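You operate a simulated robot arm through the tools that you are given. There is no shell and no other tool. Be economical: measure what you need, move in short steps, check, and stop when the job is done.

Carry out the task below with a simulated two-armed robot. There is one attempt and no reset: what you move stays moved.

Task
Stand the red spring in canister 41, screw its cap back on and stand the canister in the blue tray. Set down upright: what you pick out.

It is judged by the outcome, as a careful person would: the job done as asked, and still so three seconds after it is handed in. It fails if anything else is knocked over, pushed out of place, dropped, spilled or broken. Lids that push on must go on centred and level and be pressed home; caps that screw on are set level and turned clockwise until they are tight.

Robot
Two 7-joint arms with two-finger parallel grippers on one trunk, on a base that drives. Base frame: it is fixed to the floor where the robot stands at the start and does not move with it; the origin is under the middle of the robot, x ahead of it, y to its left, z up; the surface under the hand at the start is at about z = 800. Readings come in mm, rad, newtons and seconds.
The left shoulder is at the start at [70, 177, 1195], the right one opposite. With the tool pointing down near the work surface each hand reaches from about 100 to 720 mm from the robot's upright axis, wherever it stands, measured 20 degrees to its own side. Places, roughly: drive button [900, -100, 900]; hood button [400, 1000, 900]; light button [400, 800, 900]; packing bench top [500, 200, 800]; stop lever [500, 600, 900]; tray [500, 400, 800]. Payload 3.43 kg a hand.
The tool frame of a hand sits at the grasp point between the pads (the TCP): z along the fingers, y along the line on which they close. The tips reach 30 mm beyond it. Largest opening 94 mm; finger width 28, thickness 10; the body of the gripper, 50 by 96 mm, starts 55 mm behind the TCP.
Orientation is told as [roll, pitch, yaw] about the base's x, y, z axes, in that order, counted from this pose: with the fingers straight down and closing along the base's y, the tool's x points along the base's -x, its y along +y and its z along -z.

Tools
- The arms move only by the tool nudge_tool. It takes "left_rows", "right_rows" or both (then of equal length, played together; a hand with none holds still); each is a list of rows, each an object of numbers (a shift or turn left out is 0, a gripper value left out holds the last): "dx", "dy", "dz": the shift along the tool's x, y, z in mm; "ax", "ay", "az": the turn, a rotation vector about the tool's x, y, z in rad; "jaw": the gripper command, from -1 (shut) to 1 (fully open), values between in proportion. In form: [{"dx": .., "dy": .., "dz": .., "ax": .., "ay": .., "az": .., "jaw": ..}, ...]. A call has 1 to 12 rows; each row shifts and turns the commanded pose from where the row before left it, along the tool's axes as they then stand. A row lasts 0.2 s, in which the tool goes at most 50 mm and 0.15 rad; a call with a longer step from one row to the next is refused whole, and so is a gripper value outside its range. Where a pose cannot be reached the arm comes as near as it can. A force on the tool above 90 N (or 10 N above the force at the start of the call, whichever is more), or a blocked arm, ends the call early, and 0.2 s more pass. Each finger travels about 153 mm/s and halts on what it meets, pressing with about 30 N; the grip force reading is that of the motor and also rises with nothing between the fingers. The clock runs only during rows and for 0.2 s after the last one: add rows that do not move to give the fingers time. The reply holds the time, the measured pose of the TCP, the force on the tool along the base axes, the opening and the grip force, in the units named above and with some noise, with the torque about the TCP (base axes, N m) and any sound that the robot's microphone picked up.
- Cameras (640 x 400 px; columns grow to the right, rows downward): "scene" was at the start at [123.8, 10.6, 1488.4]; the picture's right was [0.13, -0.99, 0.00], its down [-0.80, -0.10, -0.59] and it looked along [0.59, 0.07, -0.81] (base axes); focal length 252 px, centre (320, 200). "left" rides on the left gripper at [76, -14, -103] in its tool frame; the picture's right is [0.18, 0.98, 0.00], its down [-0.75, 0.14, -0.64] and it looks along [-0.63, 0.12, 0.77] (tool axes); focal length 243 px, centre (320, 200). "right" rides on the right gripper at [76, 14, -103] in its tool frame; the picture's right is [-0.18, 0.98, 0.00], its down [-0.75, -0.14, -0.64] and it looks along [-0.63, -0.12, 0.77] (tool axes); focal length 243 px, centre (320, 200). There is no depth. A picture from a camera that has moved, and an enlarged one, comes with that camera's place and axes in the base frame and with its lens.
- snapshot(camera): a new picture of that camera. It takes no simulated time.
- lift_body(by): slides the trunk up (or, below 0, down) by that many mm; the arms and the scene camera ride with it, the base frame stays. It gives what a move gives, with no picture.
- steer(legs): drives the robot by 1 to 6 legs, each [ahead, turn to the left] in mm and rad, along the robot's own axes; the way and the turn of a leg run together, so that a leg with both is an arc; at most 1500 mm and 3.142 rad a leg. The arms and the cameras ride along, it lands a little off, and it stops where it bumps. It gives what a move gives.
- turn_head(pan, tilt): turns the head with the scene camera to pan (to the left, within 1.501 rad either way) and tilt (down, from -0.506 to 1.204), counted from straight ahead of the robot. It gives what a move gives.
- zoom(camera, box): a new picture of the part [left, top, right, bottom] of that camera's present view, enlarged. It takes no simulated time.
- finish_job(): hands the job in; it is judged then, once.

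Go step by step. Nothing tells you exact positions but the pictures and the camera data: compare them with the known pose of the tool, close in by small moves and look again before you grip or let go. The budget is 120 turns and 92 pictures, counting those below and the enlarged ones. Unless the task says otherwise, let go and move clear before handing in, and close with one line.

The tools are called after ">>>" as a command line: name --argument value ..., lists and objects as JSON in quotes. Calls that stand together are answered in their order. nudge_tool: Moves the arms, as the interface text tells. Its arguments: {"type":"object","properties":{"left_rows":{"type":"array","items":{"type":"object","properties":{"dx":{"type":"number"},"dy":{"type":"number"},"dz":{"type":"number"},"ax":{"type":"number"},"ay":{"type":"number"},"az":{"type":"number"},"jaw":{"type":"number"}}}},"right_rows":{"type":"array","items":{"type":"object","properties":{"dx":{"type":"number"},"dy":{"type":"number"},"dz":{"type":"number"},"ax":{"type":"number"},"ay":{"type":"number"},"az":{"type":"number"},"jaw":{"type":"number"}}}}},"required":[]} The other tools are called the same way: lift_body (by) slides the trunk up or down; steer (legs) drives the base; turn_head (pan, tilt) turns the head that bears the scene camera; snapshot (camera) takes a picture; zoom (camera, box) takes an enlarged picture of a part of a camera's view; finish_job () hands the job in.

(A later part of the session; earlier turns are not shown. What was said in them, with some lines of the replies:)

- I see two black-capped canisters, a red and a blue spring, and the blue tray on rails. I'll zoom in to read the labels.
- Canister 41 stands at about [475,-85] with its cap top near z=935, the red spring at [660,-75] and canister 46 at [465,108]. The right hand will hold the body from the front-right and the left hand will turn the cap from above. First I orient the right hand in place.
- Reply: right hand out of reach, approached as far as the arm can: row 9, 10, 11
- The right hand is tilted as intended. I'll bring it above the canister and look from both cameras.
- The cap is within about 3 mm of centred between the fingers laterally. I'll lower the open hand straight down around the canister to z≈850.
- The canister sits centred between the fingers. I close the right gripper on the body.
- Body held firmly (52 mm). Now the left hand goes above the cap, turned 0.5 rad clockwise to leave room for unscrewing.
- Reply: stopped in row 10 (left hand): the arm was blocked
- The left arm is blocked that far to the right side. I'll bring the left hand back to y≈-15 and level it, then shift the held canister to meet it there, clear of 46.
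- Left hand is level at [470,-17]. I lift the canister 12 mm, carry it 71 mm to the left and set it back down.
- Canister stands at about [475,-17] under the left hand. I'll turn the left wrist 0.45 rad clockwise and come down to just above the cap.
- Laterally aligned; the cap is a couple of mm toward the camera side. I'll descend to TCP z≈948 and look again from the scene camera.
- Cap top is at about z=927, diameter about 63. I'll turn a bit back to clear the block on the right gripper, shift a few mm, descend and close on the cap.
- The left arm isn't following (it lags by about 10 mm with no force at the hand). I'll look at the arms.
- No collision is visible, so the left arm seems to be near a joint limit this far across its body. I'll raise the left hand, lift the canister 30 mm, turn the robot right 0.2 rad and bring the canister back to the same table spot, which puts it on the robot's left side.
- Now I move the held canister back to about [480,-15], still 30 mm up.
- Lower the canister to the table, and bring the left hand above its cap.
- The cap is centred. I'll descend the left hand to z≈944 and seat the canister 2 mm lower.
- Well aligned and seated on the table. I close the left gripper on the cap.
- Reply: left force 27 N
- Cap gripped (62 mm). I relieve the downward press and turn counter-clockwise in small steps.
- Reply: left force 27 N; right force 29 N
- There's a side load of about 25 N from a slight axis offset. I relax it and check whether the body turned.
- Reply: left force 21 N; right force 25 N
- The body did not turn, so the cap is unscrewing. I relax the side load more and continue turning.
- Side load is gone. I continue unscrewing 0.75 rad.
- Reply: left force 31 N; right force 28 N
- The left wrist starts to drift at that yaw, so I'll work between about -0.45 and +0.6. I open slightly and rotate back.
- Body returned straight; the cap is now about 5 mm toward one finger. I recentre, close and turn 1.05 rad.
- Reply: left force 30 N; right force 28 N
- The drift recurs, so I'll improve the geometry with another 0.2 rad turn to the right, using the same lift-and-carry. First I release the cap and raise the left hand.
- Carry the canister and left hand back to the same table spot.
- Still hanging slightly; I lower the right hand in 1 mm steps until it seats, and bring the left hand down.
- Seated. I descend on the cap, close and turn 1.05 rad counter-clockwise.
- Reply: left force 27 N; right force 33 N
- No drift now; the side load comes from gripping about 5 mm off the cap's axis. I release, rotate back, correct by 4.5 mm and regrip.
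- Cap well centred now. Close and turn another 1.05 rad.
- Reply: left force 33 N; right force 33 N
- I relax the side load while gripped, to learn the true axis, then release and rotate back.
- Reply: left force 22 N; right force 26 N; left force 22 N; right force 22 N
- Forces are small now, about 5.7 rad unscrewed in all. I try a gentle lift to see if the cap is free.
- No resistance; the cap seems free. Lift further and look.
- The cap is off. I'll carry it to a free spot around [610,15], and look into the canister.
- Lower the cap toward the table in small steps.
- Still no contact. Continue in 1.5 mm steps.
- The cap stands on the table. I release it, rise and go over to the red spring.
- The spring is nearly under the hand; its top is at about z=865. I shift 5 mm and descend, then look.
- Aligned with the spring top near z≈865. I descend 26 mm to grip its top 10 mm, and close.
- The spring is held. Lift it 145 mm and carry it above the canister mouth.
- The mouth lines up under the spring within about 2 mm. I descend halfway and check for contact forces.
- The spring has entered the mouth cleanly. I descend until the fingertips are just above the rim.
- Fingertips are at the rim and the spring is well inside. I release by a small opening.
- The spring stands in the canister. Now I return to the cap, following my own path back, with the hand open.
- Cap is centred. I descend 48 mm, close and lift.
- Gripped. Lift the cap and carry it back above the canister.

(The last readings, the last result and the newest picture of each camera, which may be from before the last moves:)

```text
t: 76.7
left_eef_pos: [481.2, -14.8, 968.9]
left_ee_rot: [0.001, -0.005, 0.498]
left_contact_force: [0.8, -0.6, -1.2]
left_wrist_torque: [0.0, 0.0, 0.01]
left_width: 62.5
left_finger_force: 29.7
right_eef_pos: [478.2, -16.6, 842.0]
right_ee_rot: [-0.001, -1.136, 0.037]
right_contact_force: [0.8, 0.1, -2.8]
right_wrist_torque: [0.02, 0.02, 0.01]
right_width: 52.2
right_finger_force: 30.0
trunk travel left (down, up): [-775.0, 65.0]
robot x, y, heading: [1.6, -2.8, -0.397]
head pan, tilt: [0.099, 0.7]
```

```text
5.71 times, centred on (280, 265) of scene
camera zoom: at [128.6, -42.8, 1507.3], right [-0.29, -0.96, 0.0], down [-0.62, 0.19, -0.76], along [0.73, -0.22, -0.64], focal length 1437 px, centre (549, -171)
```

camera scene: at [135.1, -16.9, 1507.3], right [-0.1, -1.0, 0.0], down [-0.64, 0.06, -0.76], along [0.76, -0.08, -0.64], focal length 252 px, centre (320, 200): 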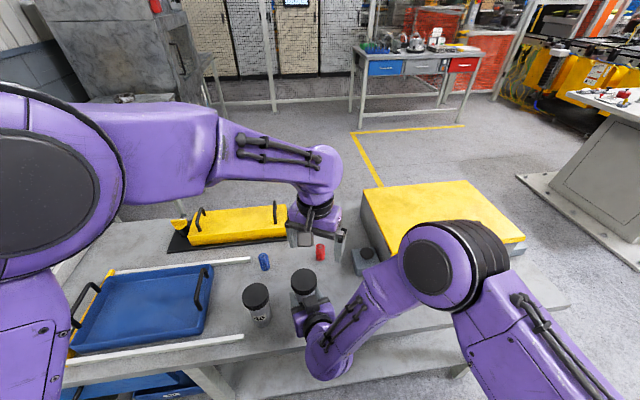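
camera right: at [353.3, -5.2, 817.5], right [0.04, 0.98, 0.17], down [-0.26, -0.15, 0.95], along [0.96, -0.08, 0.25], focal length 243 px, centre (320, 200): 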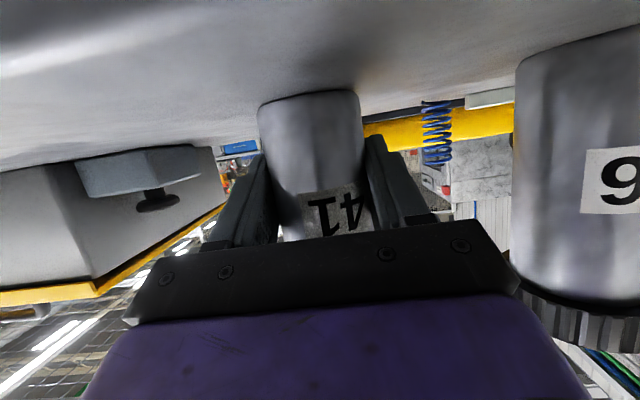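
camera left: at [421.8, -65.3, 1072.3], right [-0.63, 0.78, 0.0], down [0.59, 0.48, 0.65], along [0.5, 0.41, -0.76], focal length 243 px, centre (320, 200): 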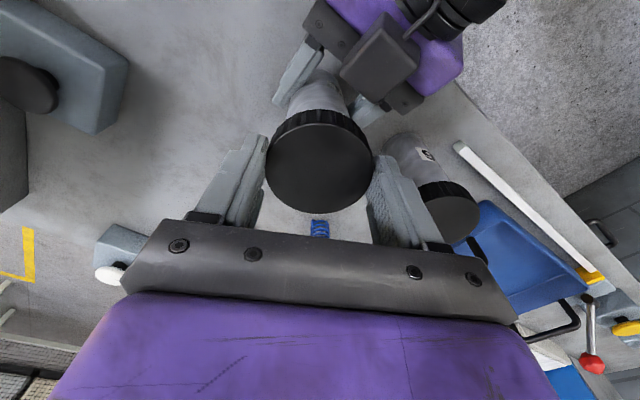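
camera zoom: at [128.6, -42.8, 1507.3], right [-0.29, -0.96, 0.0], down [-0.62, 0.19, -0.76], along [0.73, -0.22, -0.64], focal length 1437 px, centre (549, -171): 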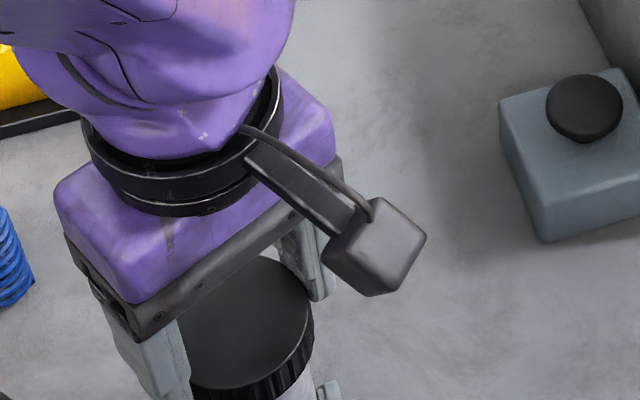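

Cap is aligned above the mouth. I lower it gently until it meets the thread.

>>> nudge_tool --left_rows '[{"dz": 6}, {"dz": 5}, {"dz": 4}, {"dz": 3}, {"dz": 2}, {}]'

```text
t: 78.1
left_eef_pos: [480.7, -15.4, 948.6]
left_ee_rot: [-0.001, -0.006, 0.499]
left_contact_force: [-0.1, -0.3, 0.5]
left_wrist_torque: [-0.02, -0.04, -0.02]
left_width: 62.3
left_finger_force: 30.2
right_eef_pos: [478.5, -15.5, 841.5]
right_ee_rot: [0.001, -1.135, 0.035]
right_contact_force: [0.1, 0.3, -2.6]
right_wrist_torque: [-0.02, 0.04, 0.01]
right_width: 52.1
right_finger_force: 30.4
trunk travel left (down, up): [-775.0, 65.0]
robot x, y, heading: [2.9, -1.4, -0.4]
head pan, tilt: [0.099, 0.7]
```

>>> nudge_tool --left_rows '[{"dz": 1.2}, {"dz": 1.2}, {"dz": 0.8}, {}]'

```text
t: 79.1
left_eef_pos: [481.4, -16.2, 948.0]
left_ee_rot: [-0.004, -0.008, 0.499]
left_contact_force: [1.1, 0.5, 27.6]
left_wrist_torque: [-0.02, -0.05, -0.04]
left_width: 62.6
left_finger_force: 30.1
right_eef_pos: [478.4, -15.2, 842.2]
right_ee_rot: [-0.001, -1.137, 0.038]
right_contact_force: [2.5, 1.1, -17.9]
right_wrist_torque: [0.16, 0.07, -0.03]
right_width: 52.2
right_finger_force: 30.0
trunk travel left (down, up): [-775.0, 65.0]
robot x, y, heading: [0.5, 0.9, -0.397]
head pan, tilt: [0.099, 0.7]
```

Contact made, about 27 N. I ease off slightly and turn clockwise 1.05 rad.

>>> nudge_tool --left_rows '[{"dz": -0.8}, {"az": 0.15, "dy": 0.35}, {"az": 0.15, "dy": 0.35}, {"az": 0.15, "dy": 0.35, "dz": 0.2}, {"az": 0.15, "dy": 0.35}, {"az": 0.15, "dy": 0.3, "dz": 0.2}, {"az": 0.15, "dy": 0.3}, {"az": 0.15, "dy": 0.2}, {}]'

```text
t: 81.1
left_eef_pos: [481.4, -14.4, 946.8]
left_ee_rot: [0.004, -0.003, -0.554]
left_contact_force: [18.1, 12.4, 5.1]
left_wrist_torque: [0.86, -1.12, 0.06]
left_width: 62.9
left_finger_force: 30.0
right_eef_pos: [478.7, -15.8, 842.4]
right_ee_rot: [0.0, -1.136, 0.035]
right_contact_force: [-19.7, -12.1, -3.7]
right_wrist_torque: [0.52, -0.69, -0.07]
right_width: 52.3
right_finger_force: 29.8
trunk travel left (down, up): [-775.0, 65.0]
robot x, y, heading: [0.8, 5.3, -0.4]
head pan, tilt: [0.099, 0.7]
```

It threads on. I relax, open, rotate back while retracing the offset, and regrip.

>>> nudge_tool --left_rows '[{"dx": -0.7, "dy": 1.4}, {"jaw": 0.6}, {}, {"az": -0.15, "dy": -0.5}, {"az": -0.15, "dy": -0.5}, {"az": -0.15, "dy": -0.5}, {"az": -0.15, "dy": -0.5}, {"az": -0.15, "dy": -0.5}, {"az": -0.15, "dy": -0.5}, {"az": -0.15, "dy": -0.5, "jaw": -1}, {}]'

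```text
t: 83.5
left_eef_pos: [482.7, -15.9, 947.3]
left_ee_rot: [0.0, -0.006, 0.501]
left_contact_force: [1.6, -0.1, -2.7]
left_wrist_torque: [-0.44, -0.1, -0.02]
left_width: 62.6
left_finger_force: 29.9
right_eef_pos: [479.1, -14.3, 841.2]
right_ee_rot: [0.003, -1.137, 0.034]
right_contact_force: [-2.2, 0.5, -1.2]
right_wrist_torque: [0.29, -0.06, -0.01]
right_width: 52.5
right_finger_force: 30.1
trunk travel left (down, up): [-775.0, 65.0]
robot x, y, heading: [3.1, 1.0, -0.397]
head pan, tilt: [0.099, 0.7]
```

Regripped with almost no side load. Next clockwise stroke.

>>> nudge_tool --left_rows '[{"az": 0.15, "dy": 0.5}, {"az": 0.15, "dy": 0.5, "dz": 0.2}, {"az": 0.15, "dy": 0.5}, {"az": 0.15, "dy": 0.5, "dz": 0.2}, {"az": 0.15, "dy": 0.5}, {"az": 0.15, "dy": 0.5, "dz": 0.2}, {"az": 0.15, "dy": 0.5}, {}]'

```text
t: 85.3
left_eef_pos: [482.1, -12.3, 946.3]
left_ee_rot: [0.004, -0.002, -0.553]
left_contact_force: [10.9, -2.7, -0.7]
left_wrist_torque: [0.3, -0.63, -0.03]
left_width: 62.5
left_finger_force: 30.3
right_eef_pos: [477.6, -14.9, 842.8]
right_ee_rot: [0.002, -1.136, 0.038]
right_contact_force: [-12.1, 3.0, -0.5]
right_wrist_torque: [-0.46, -0.49, -0.01]
right_width: 52.2
right_finger_force: 30.2
trunk travel left (down, up): [-775.0, 65.0]
robot x, y, heading: [-0.3, -2.3, -0.398]
head pan, tilt: [0.099, 0.7]
```

>>> nudge_tool --left_rows '[{"jaw": 0.6}, {}, {"az": -0.15, "dy": -0.5}, {"az": -0.15, "dy": -0.5}, {"az": -0.15, "dy": -0.5}, {"az": -0.15, "dy": -0.5}, {"az": -0.15, "dy": -0.5}, {"az": -0.15, "dy": -0.5}, {"az": -0.15, "dy": -0.5, "jaw": -1}, {}, {}]'

>>> nudge_tool --left_rows '[{"az": 0.15, "dy": 0.5}, {"az": 0.15, "dy": 0.5, "dz": 0.2}, {"az": 0.15, "dy": 0.5}, {"az": 0.15, "dy": 0.5, "dz": 0.2}, {"az": 0.15, "dy": 0.5}, {"az": 0.15, "dy": 0.5, "dz": 0.2}, {"az": 0.15, "dy": 0.5}, {}]'

```text
t: 87.7
left_eef_pos: [480.2, -17.2, 946.0]
left_ee_rot: [0.0, -0.006, 0.5]
left_contact_force: [-7.2, -0.7, 5.6]
left_wrist_torque: [-0.24, 0.15, -0.04]
left_width: 62.7
left_finger_force: 30.4
right_eef_pos: [479.8, -14.9, 842.7]
right_ee_rot: [0.001, -1.136, 0.037]
right_contact_force: [7.9, 0.8, -7.6]
right_wrist_torque: [0.12, 0.6, -0.01]
right_width: 52.0
right_finger_force: 29.8
trunk travel left (down, up): [-775.0, 65.0]
robot x, y, heading: [-1.3, -1.7, -0.399]
head pan, tilt: [0.099, 0.7]
```

```text
t: 89.5
left_eef_pos: [483.1, -13.7, 946.7]
left_ee_rot: [0.005, -0.004, -0.553]
left_contact_force: [2.1, 5.8, -1.0]
left_wrist_torque: [0.48, -0.24, -0.03]
left_width: 63.0
left_finger_force: 30.1
right_eef_pos: [478.5, -16.4, 841.8]
right_ee_rot: [0.004, -1.135, 0.033]
right_contact_force: [-1.9, -6.2, -1.4]
right_wrist_torque: [0.15, 0.02, -0.08]
right_width: 52.4
right_finger_force: 29.6
trunk travel left (down, up): [-775.0, 65.0]
robot x, y, heading: [1.1, 1.0, -0.401]
head pan, tilt: [0.099, 0.7]
```

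3.15 rad done with low loads. Two more cycles.

>>> nudge_tool --left_rows '[{"jaw": 0.6}, {}, {"az": -0.15, "dy": -0.5}, {"az": -0.15, "dy": -0.5}, {"az": -0.15, "dy": -0.5}, {"az": -0.15, "dy": -0.5}, {"az": -0.15, "dy": -0.5}, {"az": -0.15, "dy": -0.5}, {"az": -0.15, "dy": -0.5, "jaw": -1}, {}, {}]'

>>> nudge_tool --left_rows '[{"az": 0.15, "dy": 0.5}, {"az": 0.15, "dy": 0.5, "dz": 0.2}, {"az": 0.15, "dy": 0.5}, {"az": 0.15, "dy": 0.5, "dz": 0.2}, {"az": 0.15, "dy": 0.5}, {"az": 0.15, "dy": 0.5, "dz": 0.2}, {"az": 0.15, "dy": 0.5}, {}]'

```text
t: 91.9
left_eef_pos: [481.7, -15.1, 946.7]
left_ee_rot: [-0.002, -0.008, 0.498]
left_contact_force: [4.2, -2.6, -0.1]
left_wrist_torque: [-0.17, -0.1, 0.01]
left_width: 62.7
left_finger_force: 29.7
right_eef_pos: [478.2, -15.8, 842.9]
right_ee_rot: [0.0, -1.138, 0.037]
right_contact_force: [-3.8, 3.8, -1.1]
right_wrist_torque: [-0.15, -0.25, 0.02]
right_width: 52.4
right_finger_force: 30.2
trunk travel left (down, up): [-775.0, 65.0]
robot x, y, heading: [3.0, -3.2, -0.398]
head pan, tilt: [0.099, 0.7]
```

```text
t: 93.7
left_eef_pos: [480.4, -12.3, 946.6]
left_ee_rot: [0.006, -0.003, -0.553]
left_contact_force: [5.1, -1.4, 5.6]
left_wrist_torque: [0.24, -0.34, -0.02]
left_width: 62.5
left_finger_force: 30.2
right_eef_pos: [478.4, -15.8, 842.9]
right_ee_rot: [0.003, -1.136, 0.036]
right_contact_force: [-4.1, -0.3, -5.4]
right_wrist_torque: [-0.48, -0.06, 0.03]
right_width: 52.2
right_finger_force: 29.9
trunk travel left (down, up): [-775.0, 65.0]
robot x, y, heading: [-2.3, 0.8, -0.401]
head pan, tilt: [0.099, 0.7]
```

>>> nudge_tool --left_rows '[{"jaw": 0.6}, {}, {"az": -0.15, "dy": -0.5}, {"az": -0.15, "dy": -0.5}, {"az": -0.15, "dy": -0.5}, {"az": -0.15, "dy": -0.5}, {"az": -0.15, "dy": -0.5}, {"az": -0.15, "dy": -0.5}, {"az": -0.15, "dy": -0.5, "jaw": -1}, {}, {}]'

>>> nudge_tool --left_rows '[{"az": 0.15, "dy": 0.5}, {"az": 0.15, "dy": 0.5}, {"az": 0.15, "dy": 0.5}, {"az": 0.15, "dy": 0.5}, {"az": 0.15, "dy": 0.5}, {"az": 0.15, "dy": 0.5}, {"az": 0.15, "dy": 0.5}]'

>>> snapshot --camera "left"

>>> snapshot --camera "right"

```text
t: 96.1
left_eef_pos: [481.2, -16.1, 945.1]
left_ee_rot: [0.001, -0.009, 0.499]
left_contact_force: [3.1, -2.0, -0.5]
left_wrist_torque: [-0.21, -0.11, -0.02]
left_width: 62.7
left_finger_force: 29.5
right_eef_pos: [478.4, -15.0, 841.5]
right_ee_rot: [0.0, -1.135, 0.038]
right_contact_force: [-3.6, 2.0, -0.8]
right_wrist_torque: [-0.04, -0.24, 0.02]
right_width: 52.1
right_finger_force: 29.8
trunk travel left (down, up): [-775.0, 65.0]
robot x, y, heading: [2.9, -0.5, -0.393]
head pan, tilt: [0.099, 0.7]
```

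```text
t: 97.7
left_eef_pos: [479.9, -12.0, 945.4]
left_ee_rot: [0.006, -0.005, -0.553]
left_contact_force: [11.9, -1.8, -9.3]
left_wrist_torque: [0.17, -0.54, 0.04]
left_width: 62.9
left_finger_force: 29.8
right_eef_pos: [479.0, -15.2, 842.5]
right_ee_rot: [0.002, -1.137, 0.036]
right_contact_force: [-11.5, 2.8, 6.4]
right_wrist_torque: [-0.36, -0.63, 0.01]
right_width: 52.2
right_finger_force: 30.0
trunk travel left (down, up): [-775.0, 65.0]
robot x, y, heading: [-4.0, -0.7, -0.4]
head pan, tilt: [0.099, 0.7]
```

```text
29 pictures are left
camera left: at [408.8, 15.2, 1048.1], right [0.36, 0.93, 0.01], down [0.71, -0.28, 0.65], along [0.6, -0.23, -0.76], focal length 243 px, centre (320, 200)
```

left: 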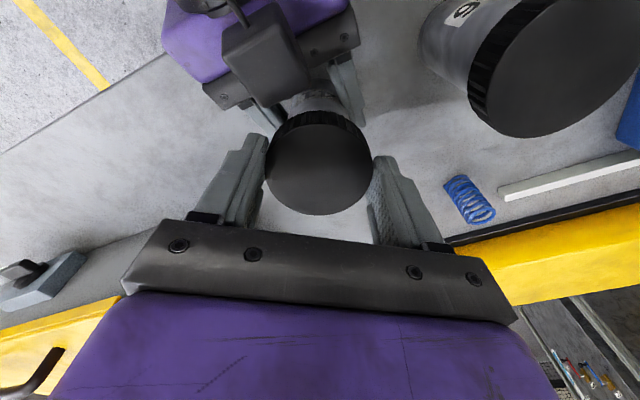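

```text
28 pictures are left
camera right: at [352.9, -5.1, 816.4], right [0.04, 0.98, 0.17], down [-0.26, -0.15, 0.95], along [0.96, -0.08, 0.25], focal length 243 px, centre (320, 200)
```

right: 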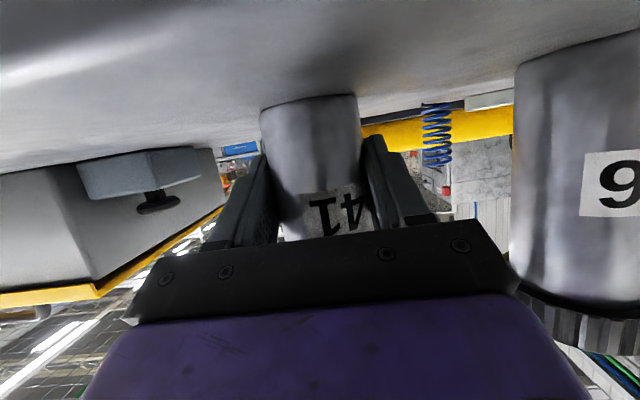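

The cap is being drawn down. I continue until a tightening torque appears.

>>> nudge_tool --left_rows '[{"jaw": 0.6}, {"dz": 0.5}, {"az": -0.15, "dy": -0.5}, {"az": -0.15, "dy": -0.5}, {"az": -0.15, "dy": -0.5}, {"az": -0.15, "dy": -0.5}, {"az": -0.15, "dy": -0.5}, {"az": -0.15, "dy": -0.5}, {"az": -0.15, "dy": -0.5, "jaw": -1}, {}, {}]'

>>> nudge_tool --left_rows '[{"az": 0.15, "dy": 0.5}, {"az": 0.15, "dy": 0.5}, {"az": 0.15, "dy": 0.5}, {"az": 0.15, "dy": 0.5}, {"az": 0.15, "dy": 0.5}, {"az": 0.15, "dy": 0.5}, {"az": 0.15, "dy": 0.5}]'

```text
t: 100.1
left_eef_pos: [481.0, -15.0, 944.6]
left_ee_rot: [0.0, -0.006, 0.498]
left_contact_force: [-2.1, -4.9, -0.2]
left_wrist_torque: [-0.31, 0.07, -0.02]
left_width: 62.9
left_finger_force: 29.6
right_eef_pos: [479.7, -15.4, 842.8]
right_ee_rot: [-0.001, -1.136, 0.039]
right_contact_force: [2.5, 4.7, -3.1]
right_wrist_torque: [-0.25, 0.15, 0.01]
right_width: 52.6
right_finger_force: 29.4
trunk travel left (down, up): [-775.0, 65.0]
robot x, y, heading: [-2.0, -2.0, -0.399]
head pan, tilt: [0.099, 0.7]
```

```text
t: 101.7
left_eef_pos: [479.3, -12.5, 945.7]
left_ee_rot: [0.007, -0.006, -0.554]
left_contact_force: [12.4, 8.0, 13.2]
left_wrist_torque: [0.42, -0.76, 0.81]
left_width: 62.8
left_finger_force: 30.0
right_eef_pos: [477.3, -16.2, 840.7]
right_ee_rot: [-0.002, -1.134, 0.034]
right_contact_force: [-16.0, -7.0, -8.1]
right_wrist_torque: [0.4, -0.23, -0.74]
right_width: 51.8
right_finger_force: 29.9
trunk travel left (down, up): [-775.0, 65.0]
robot x, y, heading: [-1.4, -0.9, -0.398]
head pan, tilt: [0.099, 0.7]
```

Torque of 0.8 N m has appeared: the cap is nearly tight. One more stroke to confirm.

>>> nudge_tool --left_rows '[{"jaw": 0.6}, {}, {"az": -0.15, "dy": -0.5}, {"az": -0.15, "dy": -0.5}, {"az": -0.15, "dy": -0.5}, {"az": -0.15, "dy": -0.5}, {"az": -0.15, "dy": -0.5}, {"az": -0.15, "dy": -0.5}, {"az": -0.15, "dy": -0.5, "jaw": -1}, {}, {}]'

>>> nudge_tool --left_rows '[{"az": 0.1, "dy": 0.35}, {"az": 0.1, "dy": 0.35}, {"az": 0.1, "dy": 0.35}, {}]'

>>> snapshot --camera "right"

```text
t: 104.1
left_eef_pos: [479.8, -16.3, 944.9]
left_ee_rot: [-0.002, -0.007, 0.5]
left_contact_force: [3.1, -18.7, 0.5]
left_wrist_torque: [-1.11, -0.2, -0.17]
left_width: 62.8
left_finger_force: 29.8
right_eef_pos: [478.6, -13.6, 842.2]
right_ee_rot: [0.001, -1.136, 0.04]
right_contact_force: [-4.4, 18.6, -3.7]
right_wrist_torque: [-0.8, -0.06, 0.18]
right_width: 51.4
right_finger_force: 29.8
trunk travel left (down, up): [-775.0, 65.0]
robot x, y, heading: [0.1, 0.5, -0.399]
head pan, tilt: [0.099, 0.7]
```

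```text
t: 105.1
left_eef_pos: [480.6, -15.6, 944.7]
left_ee_rot: [0.001, -0.009, 0.199]
left_contact_force: [20.6, -6.0, -0.2]
left_wrist_torque: [-0.65, -1.15, 0.57]
left_width: 62.8
left_finger_force: 30.3
right_eef_pos: [478.7, -15.7, 842.2]
right_ee_rot: [0.003, -1.134, 0.034]
right_contact_force: [-21.7, 5.5, 2.4]
right_wrist_torque: [0.03, -0.82, -0.54]
right_width: 51.5
right_finger_force: 30.6
trunk travel left (down, up): [-775.0, 65.0]
robot x, y, heading: [-3.6, 0.1, -0.403]
head pan, tilt: [0.099, 0.7]
```

```text
27 pictures are left
camera right: at [352.1, -5.8, 816.4], right [0.04, 0.98, 0.17], down [-0.26, -0.15, 0.95], along [0.96, -0.08, 0.25], focal length 243 px, centre (320, 200)
```

right: 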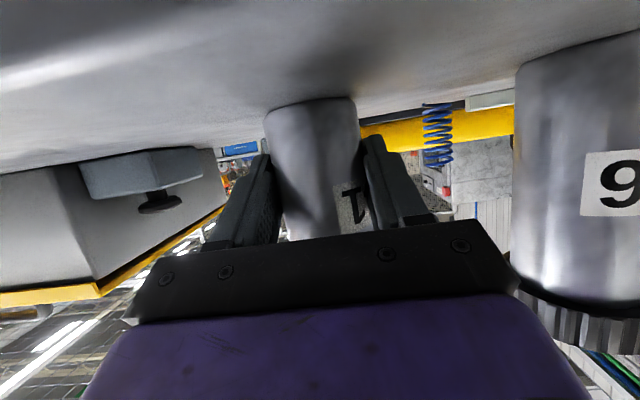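

The body has begun slipping in the right grip at about 0.8 N m, so the cap is tight. Now the right hand opens and the left lifts the canister by its cap straight up.

>>> nudge_tool --right_rows '[{"jaw": 1}, {}, {}, {}, {}, {}, {}]' --left_rows '[{}, {}, {}, {"dz": -5}, {"dz": -15}, {"dz": -20}, {}]'

>>> snapshot --camera "scene"

>>> snapshot --camera "right"

```text
t: 106.7
left_eef_pos: [478.9, -14.8, 983.5]
left_ee_rot: [0.002, -0.006, 0.199]
left_contact_force: [-0.3, 0.1, -2.8]
left_wrist_torque: [0.01, 0.01, -0.01]
left_width: 62.7
left_finger_force: 29.8
right_eef_pos: [479.3, -15.2, 842.1]
right_ee_rot: [0.0, -1.135, 0.036]
right_contact_force: [-1.1, 0.2, 0.2]
right_wrist_torque: [-0.01, 0.04, -0.02]
right_width: 94.1
right_finger_force: 0.0
trunk travel left (down, up): [-775.0, 65.0]
robot x, y, heading: [1.6, -0.6, -0.395]
head pan, tilt: [0.099, 0.7]
```

```text
26 pictures are left
camera scene: at [129.5, -43.1, 1507.2], right [-0.29, -0.96, 0.0], down [-0.62, 0.19, -0.76], along [0.73, -0.22, -0.64], focal length 252 px, centre (320, 200)
```

scene: 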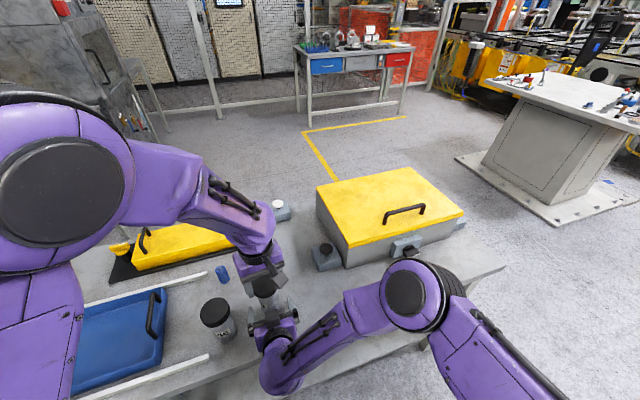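

```text
25 pictures are left
camera right: at [353.3, -5.5, 816.2], right [0.04, 0.98, 0.17], down [-0.26, -0.15, 0.95], along [0.97, -0.08, 0.25], focal length 243 px, centre (320, 200)
```

right: 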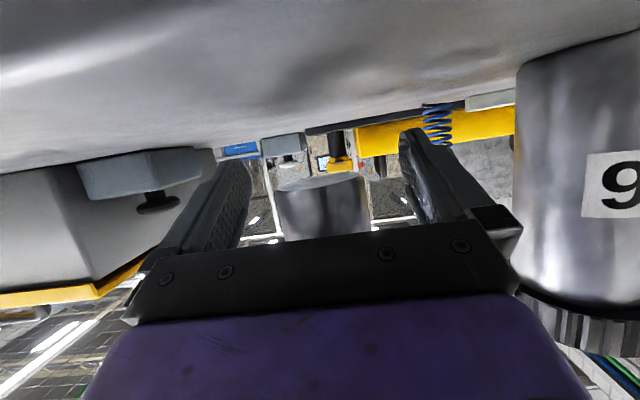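

Canister is free and hanging upright. I lift further, and move the right hand away to the right and up.

>>> nudge_tool --left_rows '[{"dz": -35}, {"dz": -35}, {"dz": -35}, {"dz": -25}, {}, {}, {}, {}, {}, {}]' --right_rows '[{}, {}, {"dy": -40}, {"dy": -40}, {"dy": -40}, {"dy": -40}, {"dx": -40, "dz": -18.5}, {"dx": -40, "dz": -18.5}, {"dx": -40, "dz": -18.5}, {"dx": -40, "dz": -18.5}]'

>>> steer --legs '[[0, 0.35]]'

>>> snapshot --camera "scene"

>>> snapshot --camera "left"

```text
t: 108.9
left_eef_pos: [477.3, -14.5, 1113.5]
left_ee_rot: [0.002, -0.008, 0.198]
left_contact_force: [0.2, 0.3, -3.8]
left_wrist_torque: [-0.03, 0.02, -0.02]
left_width: 62.8
left_finger_force: 30.3
right_eef_pos: [484.2, -173.5, 1018.3]
right_ee_rot: [0.0, -1.136, 0.037]
right_contact_force: [-0.3, 0.9, 0.3]
right_wrist_torque: [-0.05, 0.03, -0.05]
right_width: 94.1
right_finger_force: 0.0
trunk travel left (down, up): [-775.0, 65.0]
robot x, y, heading: [-1.1, 4.1, -0.395]
head pan, tilt: [0.099, 0.7]
```

```text
t: 110.3
left_eef_pos: [456.6, 144.2, 1114.1]
left_ee_rot: [0.003, -0.007, 0.537]
left_contact_force: [-0.1, -0.4, -3.8]
left_wrist_torque: [-0.02, 0.03, -0.02]
left_width: 62.8
left_finger_force: 30.0
right_eef_pos: [514.6, -2.3, 1018.0]
right_ee_rot: [0.003, -1.136, 0.374]
right_contact_force: [-0.6, -0.2, 0.0]
right_wrist_torque: [0.01, -0.03, 0.02]
right_width: 93.9
right_finger_force: 0.1
trunk travel left (down, up): [-775.0, 65.0]
robot x, y, heading: [-2.9, -4.0, -0.06]
head pan, tilt: [0.099, 0.7]
```

```text
24 pictures are left
camera scene: at [136.4, 1.1, 1507.3], right [0.04, -1.0, 0.0], down [-0.64, -0.03, -0.76], along [0.76, 0.03, -0.64], focal length 252 px, centre (320, 200)
```

scene: 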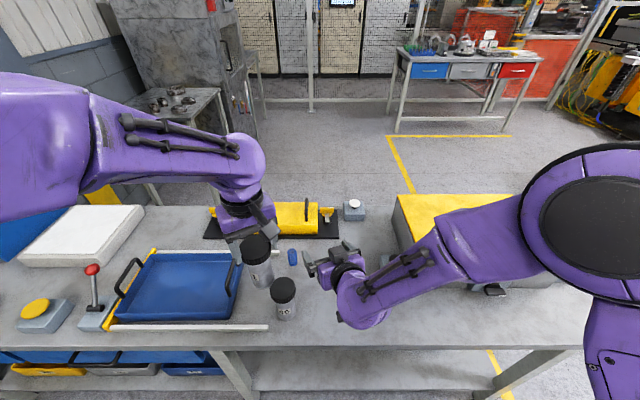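

```text
23 pictures are left
camera left: at [398.9, 92.2, 1215.8], right [-0.66, 0.75, 0.0], down [0.57, 0.5, 0.65], along [0.48, 0.43, -0.76], focal length 243 px, centre (320, 200)
```

left: 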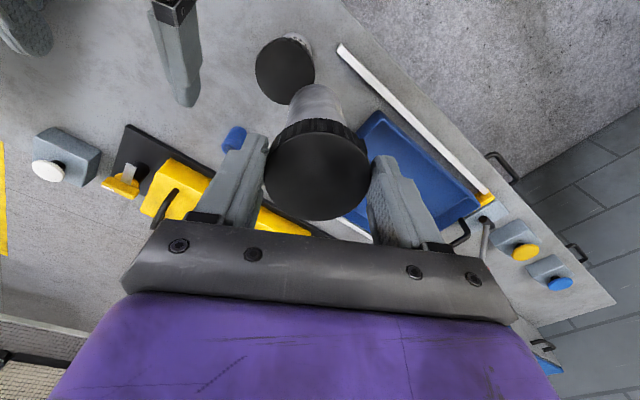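

The canister hangs upright by its cap. The tray centre is at about [545,420]; I carry it there at height.

>>> nudge_tool --left_rows '[{"dx": -30, "dy": 27.1}, {"dx": -30, "dy": 27.1}, {"dx": -30, "dy": 27.1}, {"dx": -30, "dy": 27.1}, {"dx": -30, "dy": 27.1}, {"dx": -30, "dy": 27.1}, {"dx": -30, "dy": 27.1}, {}, {}]'

>>> turn_head --pan 0.6 --tilt 0.8

>>> snapshot --camera "scene"

>>> snapshot --camera "left"

```text
t: 112.3
left_eef_pos: [538.9, 416.9, 1115.4]
left_ee_rot: [0.002, -0.005, 0.539]
left_contact_force: [-0.8, 0.1, -3.3]
left_wrist_torque: [-0.02, 0.04, -0.03]
left_width: 62.6
left_finger_force: 30.5
right_eef_pos: [515.8, -1.6, 1016.8]
right_ee_rot: [0.001, -1.136, 0.375]
right_contact_force: [-1.2, -0.2, -0.5]
right_wrist_torque: [0.02, -0.01, 0.03]
right_width: 93.7
right_finger_force: 0.1
trunk travel left (down, up): [-775.0, 65.0]
robot x, y, heading: [-4.3, 4.4, -0.06]
head pan, tilt: [0.099, 0.7]
```

```text
t: 113.2
left_eef_pos: [539.7, 417.5, 1115.3]
left_ee_rot: [0.001, -0.005, 0.538]
left_contact_force: [-0.5, -0.6, -3.3]
left_wrist_torque: [-0.05, -0.02, -0.03]
left_width: 62.6
left_finger_force: 29.8
right_eef_pos: [515.3, -1.4, 1016.4]
right_ee_rot: [-0.001, -1.137, 0.377]
right_contact_force: [-0.1, 0.3, -0.5]
right_wrist_torque: [0.02, -0.04, -0.01]
right_width: 93.9
right_finger_force: 0.0
trunk travel left (down, up): [-775.0, 65.0]
robot x, y, heading: [-3.0, 1.4, -0.054]
head pan, tilt: [0.6, 0.799]
```

```text
22 pictures are left
camera scene: at [120.5, 40.6, 1499.1], right [0.52, -0.86, 0.0], down [-0.61, -0.37, -0.7], along [0.6, 0.36, -0.72], focal length 252 px, centre (320, 200)
```

scene: 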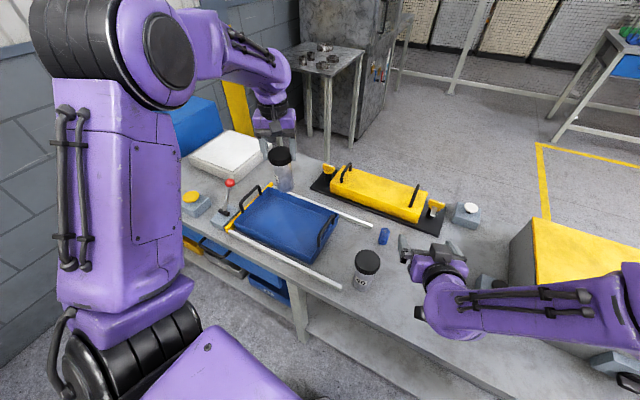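

```text
21 pictures are left
camera left: at [481.2, 364.5, 1217.4], right [-0.66, 0.75, 0.0], down [0.57, 0.5, 0.65], along [0.48, 0.43, -0.76], focal length 243 px, centre (320, 200)
```

left: 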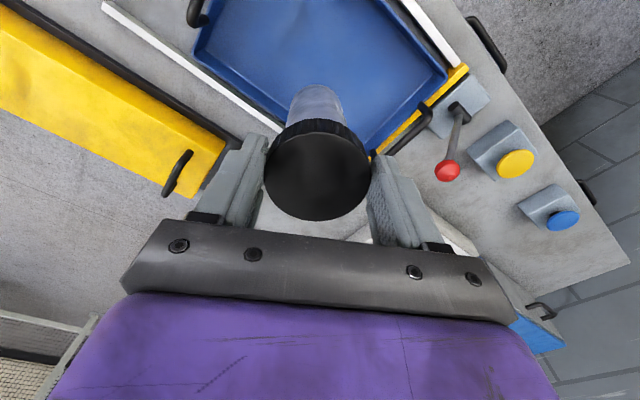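

The hand is above the tray's interior, clear of walls and handles. I lower it to just above the tray floor.

>>> nudge_tool --left_rows '[{"dz": 35}, {"dz": 35}, {"dz": 35}, {"dz": 25}, {"dz": 12}, {}]'

>>> zoom --camera "scene" --box '[200, 120, 380, 290]'

```text
t: 114.7
left_eef_pos: [539.1, 414.9, 974.8]
left_ee_rot: [0.001, -0.005, 0.539]
left_contact_force: [1.0, -0.3, -3.4]
left_wrist_torque: [-0.02, 0.01, 0.0]
left_width: 62.9
left_finger_force: 29.9
right_eef_pos: [514.1, -2.3, 1018.3]
right_ee_rot: [-0.001, -1.136, 0.375]
right_contact_force: [0.2, -0.1, 0.1]
right_wrist_torque: [0.0, -0.02, 0.03]
right_width: 93.8
right_finger_force: 0.1
trunk travel left (down, up): [-775.0, 65.0]
robot x, y, heading: [-1.1, 4.6, -0.058]
head pan, tilt: [0.6, 0.799]
```

```text
2.35 times, centred on (290, 205) of scene
camera zoom: at [120.2, 40.5, 1499.1], right [0.52, -0.86, 0.0], down [-0.61, -0.37, -0.7], along [0.6, 0.36, -0.72], focal length 592 px, centre (391, 188)
```

zoom: 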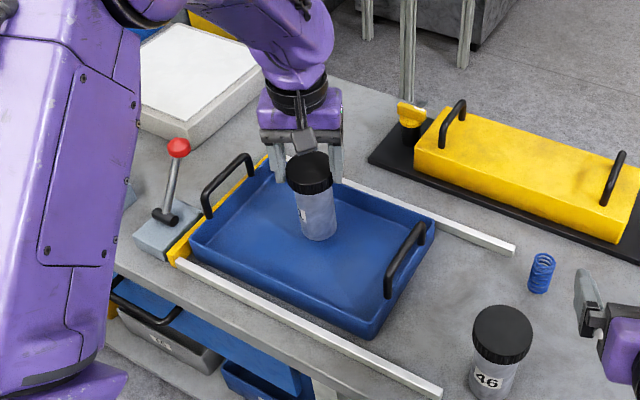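

>>> nudge_tool --left_rows '[{"dz": 6}, {"dz": 5}, {"dz": 3}, {"dz": 2}, {"dz": 1.5}, {}]'

```text
t: 116.0
left_eef_pos: [540.9, 415.4, 956.0]
left_ee_rot: [0.002, -0.006, 0.539]
left_contact_force: [-0.5, 0.0, -3.6]
left_wrist_torque: [0.0, 0.03, 0.02]
left_width: 62.9
left_finger_force: 30.6
right_eef_pos: [515.6, -2.1, 1017.5]
right_ee_rot: [0.001, -1.135, 0.376]
right_contact_force: [0.4, 0.0, 0.5]
right_wrist_torque: [0.0, -0.01, -0.03]
right_width: 94.1
right_finger_force: 0.1
trunk travel left (down, up): [-775.0, 65.0]
robot x, y, heading: [2.5, 0.6, -0.062]
head pan, tilt: [0.6, 0.799]
```

>>> nudge_tool --left_rows '[{"dz": 1.5}, {"dz": 1.5}, {"dz": 1}, {}]'

```text
t: 117.0
left_eef_pos: [541.4, 416.2, 951.3]
left_ee_rot: [0.002, -0.005, 0.54]
left_contact_force: [-0.3, 0.6, -4.2]
left_wrist_torque: [-0.04, 0.01, 0.0]
left_width: 62.7
left_finger_force: 30.3
right_eef_pos: [514.7, -2.1, 1017.3]
right_ee_rot: [0.001, -1.134, 0.378]
right_contact_force: [0.7, -0.1, 0.6]
right_wrist_torque: [0.0, 0.05, -0.02]
right_width: 94.2
right_finger_force: 0.1
trunk travel left (down, up): [-775.0, 65.0]
robot x, y, heading: [0.8, 0.6, -0.061]
head pan, tilt: [0.6, 0.799]
```

>>> nudge_tool --left_rows '[{"dz": 1}, {"dz": 1}, {"dz": 1}, {}]'

```text
t: 118.0
left_eef_pos: [540.9, 415.9, 950.4]
left_ee_rot: [0.002, -0.009, 0.537]
left_contact_force: [3.2, 0.9, 7.5]
left_wrist_torque: [0.26, -0.33, -0.02]
left_width: 62.6
left_finger_force: 29.6
right_eef_pos: [514.9, -3.7, 1018.4]
right_ee_rot: [0.003, -1.137, 0.374]
right_contact_force: [0.3, 0.3, 1.1]
right_wrist_torque: [0.02, -0.01, -0.03]
right_width: 94.1
right_finger_force: 0.0
trunk travel left (down, up): [-775.0, 65.0]
robot x, y, heading: [0.3, -2.5, -0.06]
head pan, tilt: [0.6, 0.799]
```

It is standing on the tray floor. I open the hand, rise and check.

>>> nudge_tool --left_rows '[{"jaw": 0.5}, {"jaw": 1}, {}, {"dz": -20}, {"dz": -40}, {"dz": -50}, {"dz": -50}, {}]'

>>> zoom --camera "scene" --box '[200, 120, 380, 290]'

>>> zoom --camera "left" --box '[220, 20, 420, 180]'

```text
t: 119.8
left_eef_pos: [537.0, 415.5, 1110.3]
left_ee_rot: [0.003, -0.003, 0.537]
left_contact_force: [0.8, -0.5, 0.2]
left_wrist_torque: [-0.01, -0.03, 0.02]
left_width: 93.7
left_finger_force: 0.1
right_eef_pos: [515.4, -2.8, 1018.6]
right_ee_rot: [0.001, -1.135, 0.375]
right_contact_force: [0.0, -1.0, -0.6]
right_wrist_torque: [-0.03, 0.01, 0.02]
right_width: 94.2
right_finger_force: 0.0
trunk travel left (down, up): [-775.0, 65.0]
robot x, y, heading: [2.8, 2.5, -0.058]
head pan, tilt: [0.6, 0.799]
```

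```text
2.35 times, centred on (290, 205) of scene
camera zoom: at [120.8, 40.8, 1499.0], right [0.52, -0.86, 0.0], down [-0.61, -0.37, -0.7], along [0.6, 0.36, -0.72], focal length 592 px, centre (391, 188)
```

zoom: 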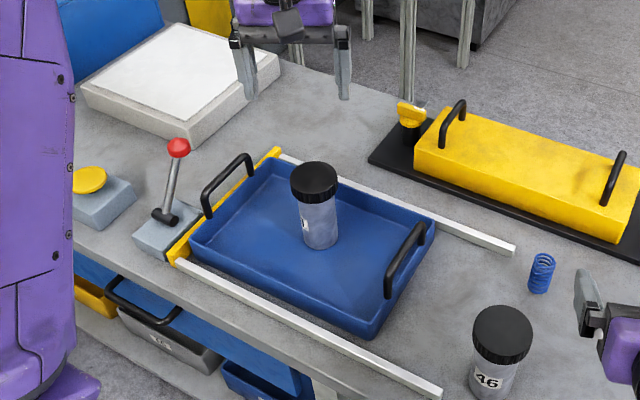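

```text
2.50 times, centred on (320, 100) of left
camera zoom: at [480.2, 362.7, 1212.2], right [-0.66, 0.75, 0.0], down [0.57, 0.5, 0.65], along [0.48, 0.43, -0.76], focal length 606 px, centre (320, 450)
```

zoom: 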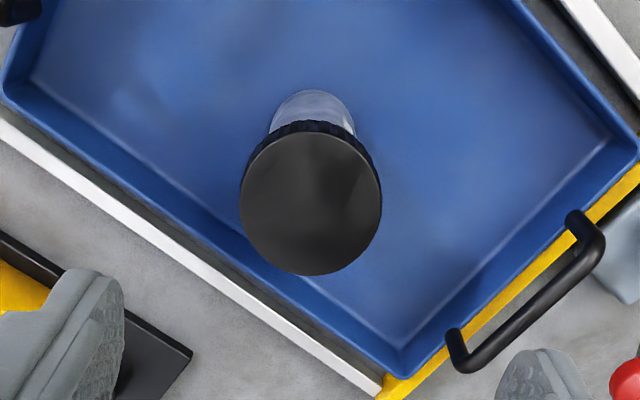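

Canister 41 stands upright in the blue tray with its cap on level. Canister 46 and the blue spring are still standing, and both hands are clear, so I hand the job in.

>>> finish_job

```text
The job is handed in.
```

The red spring is in canister 41, its cap is screwed on tight, and the canister stands upright in the blue tray.
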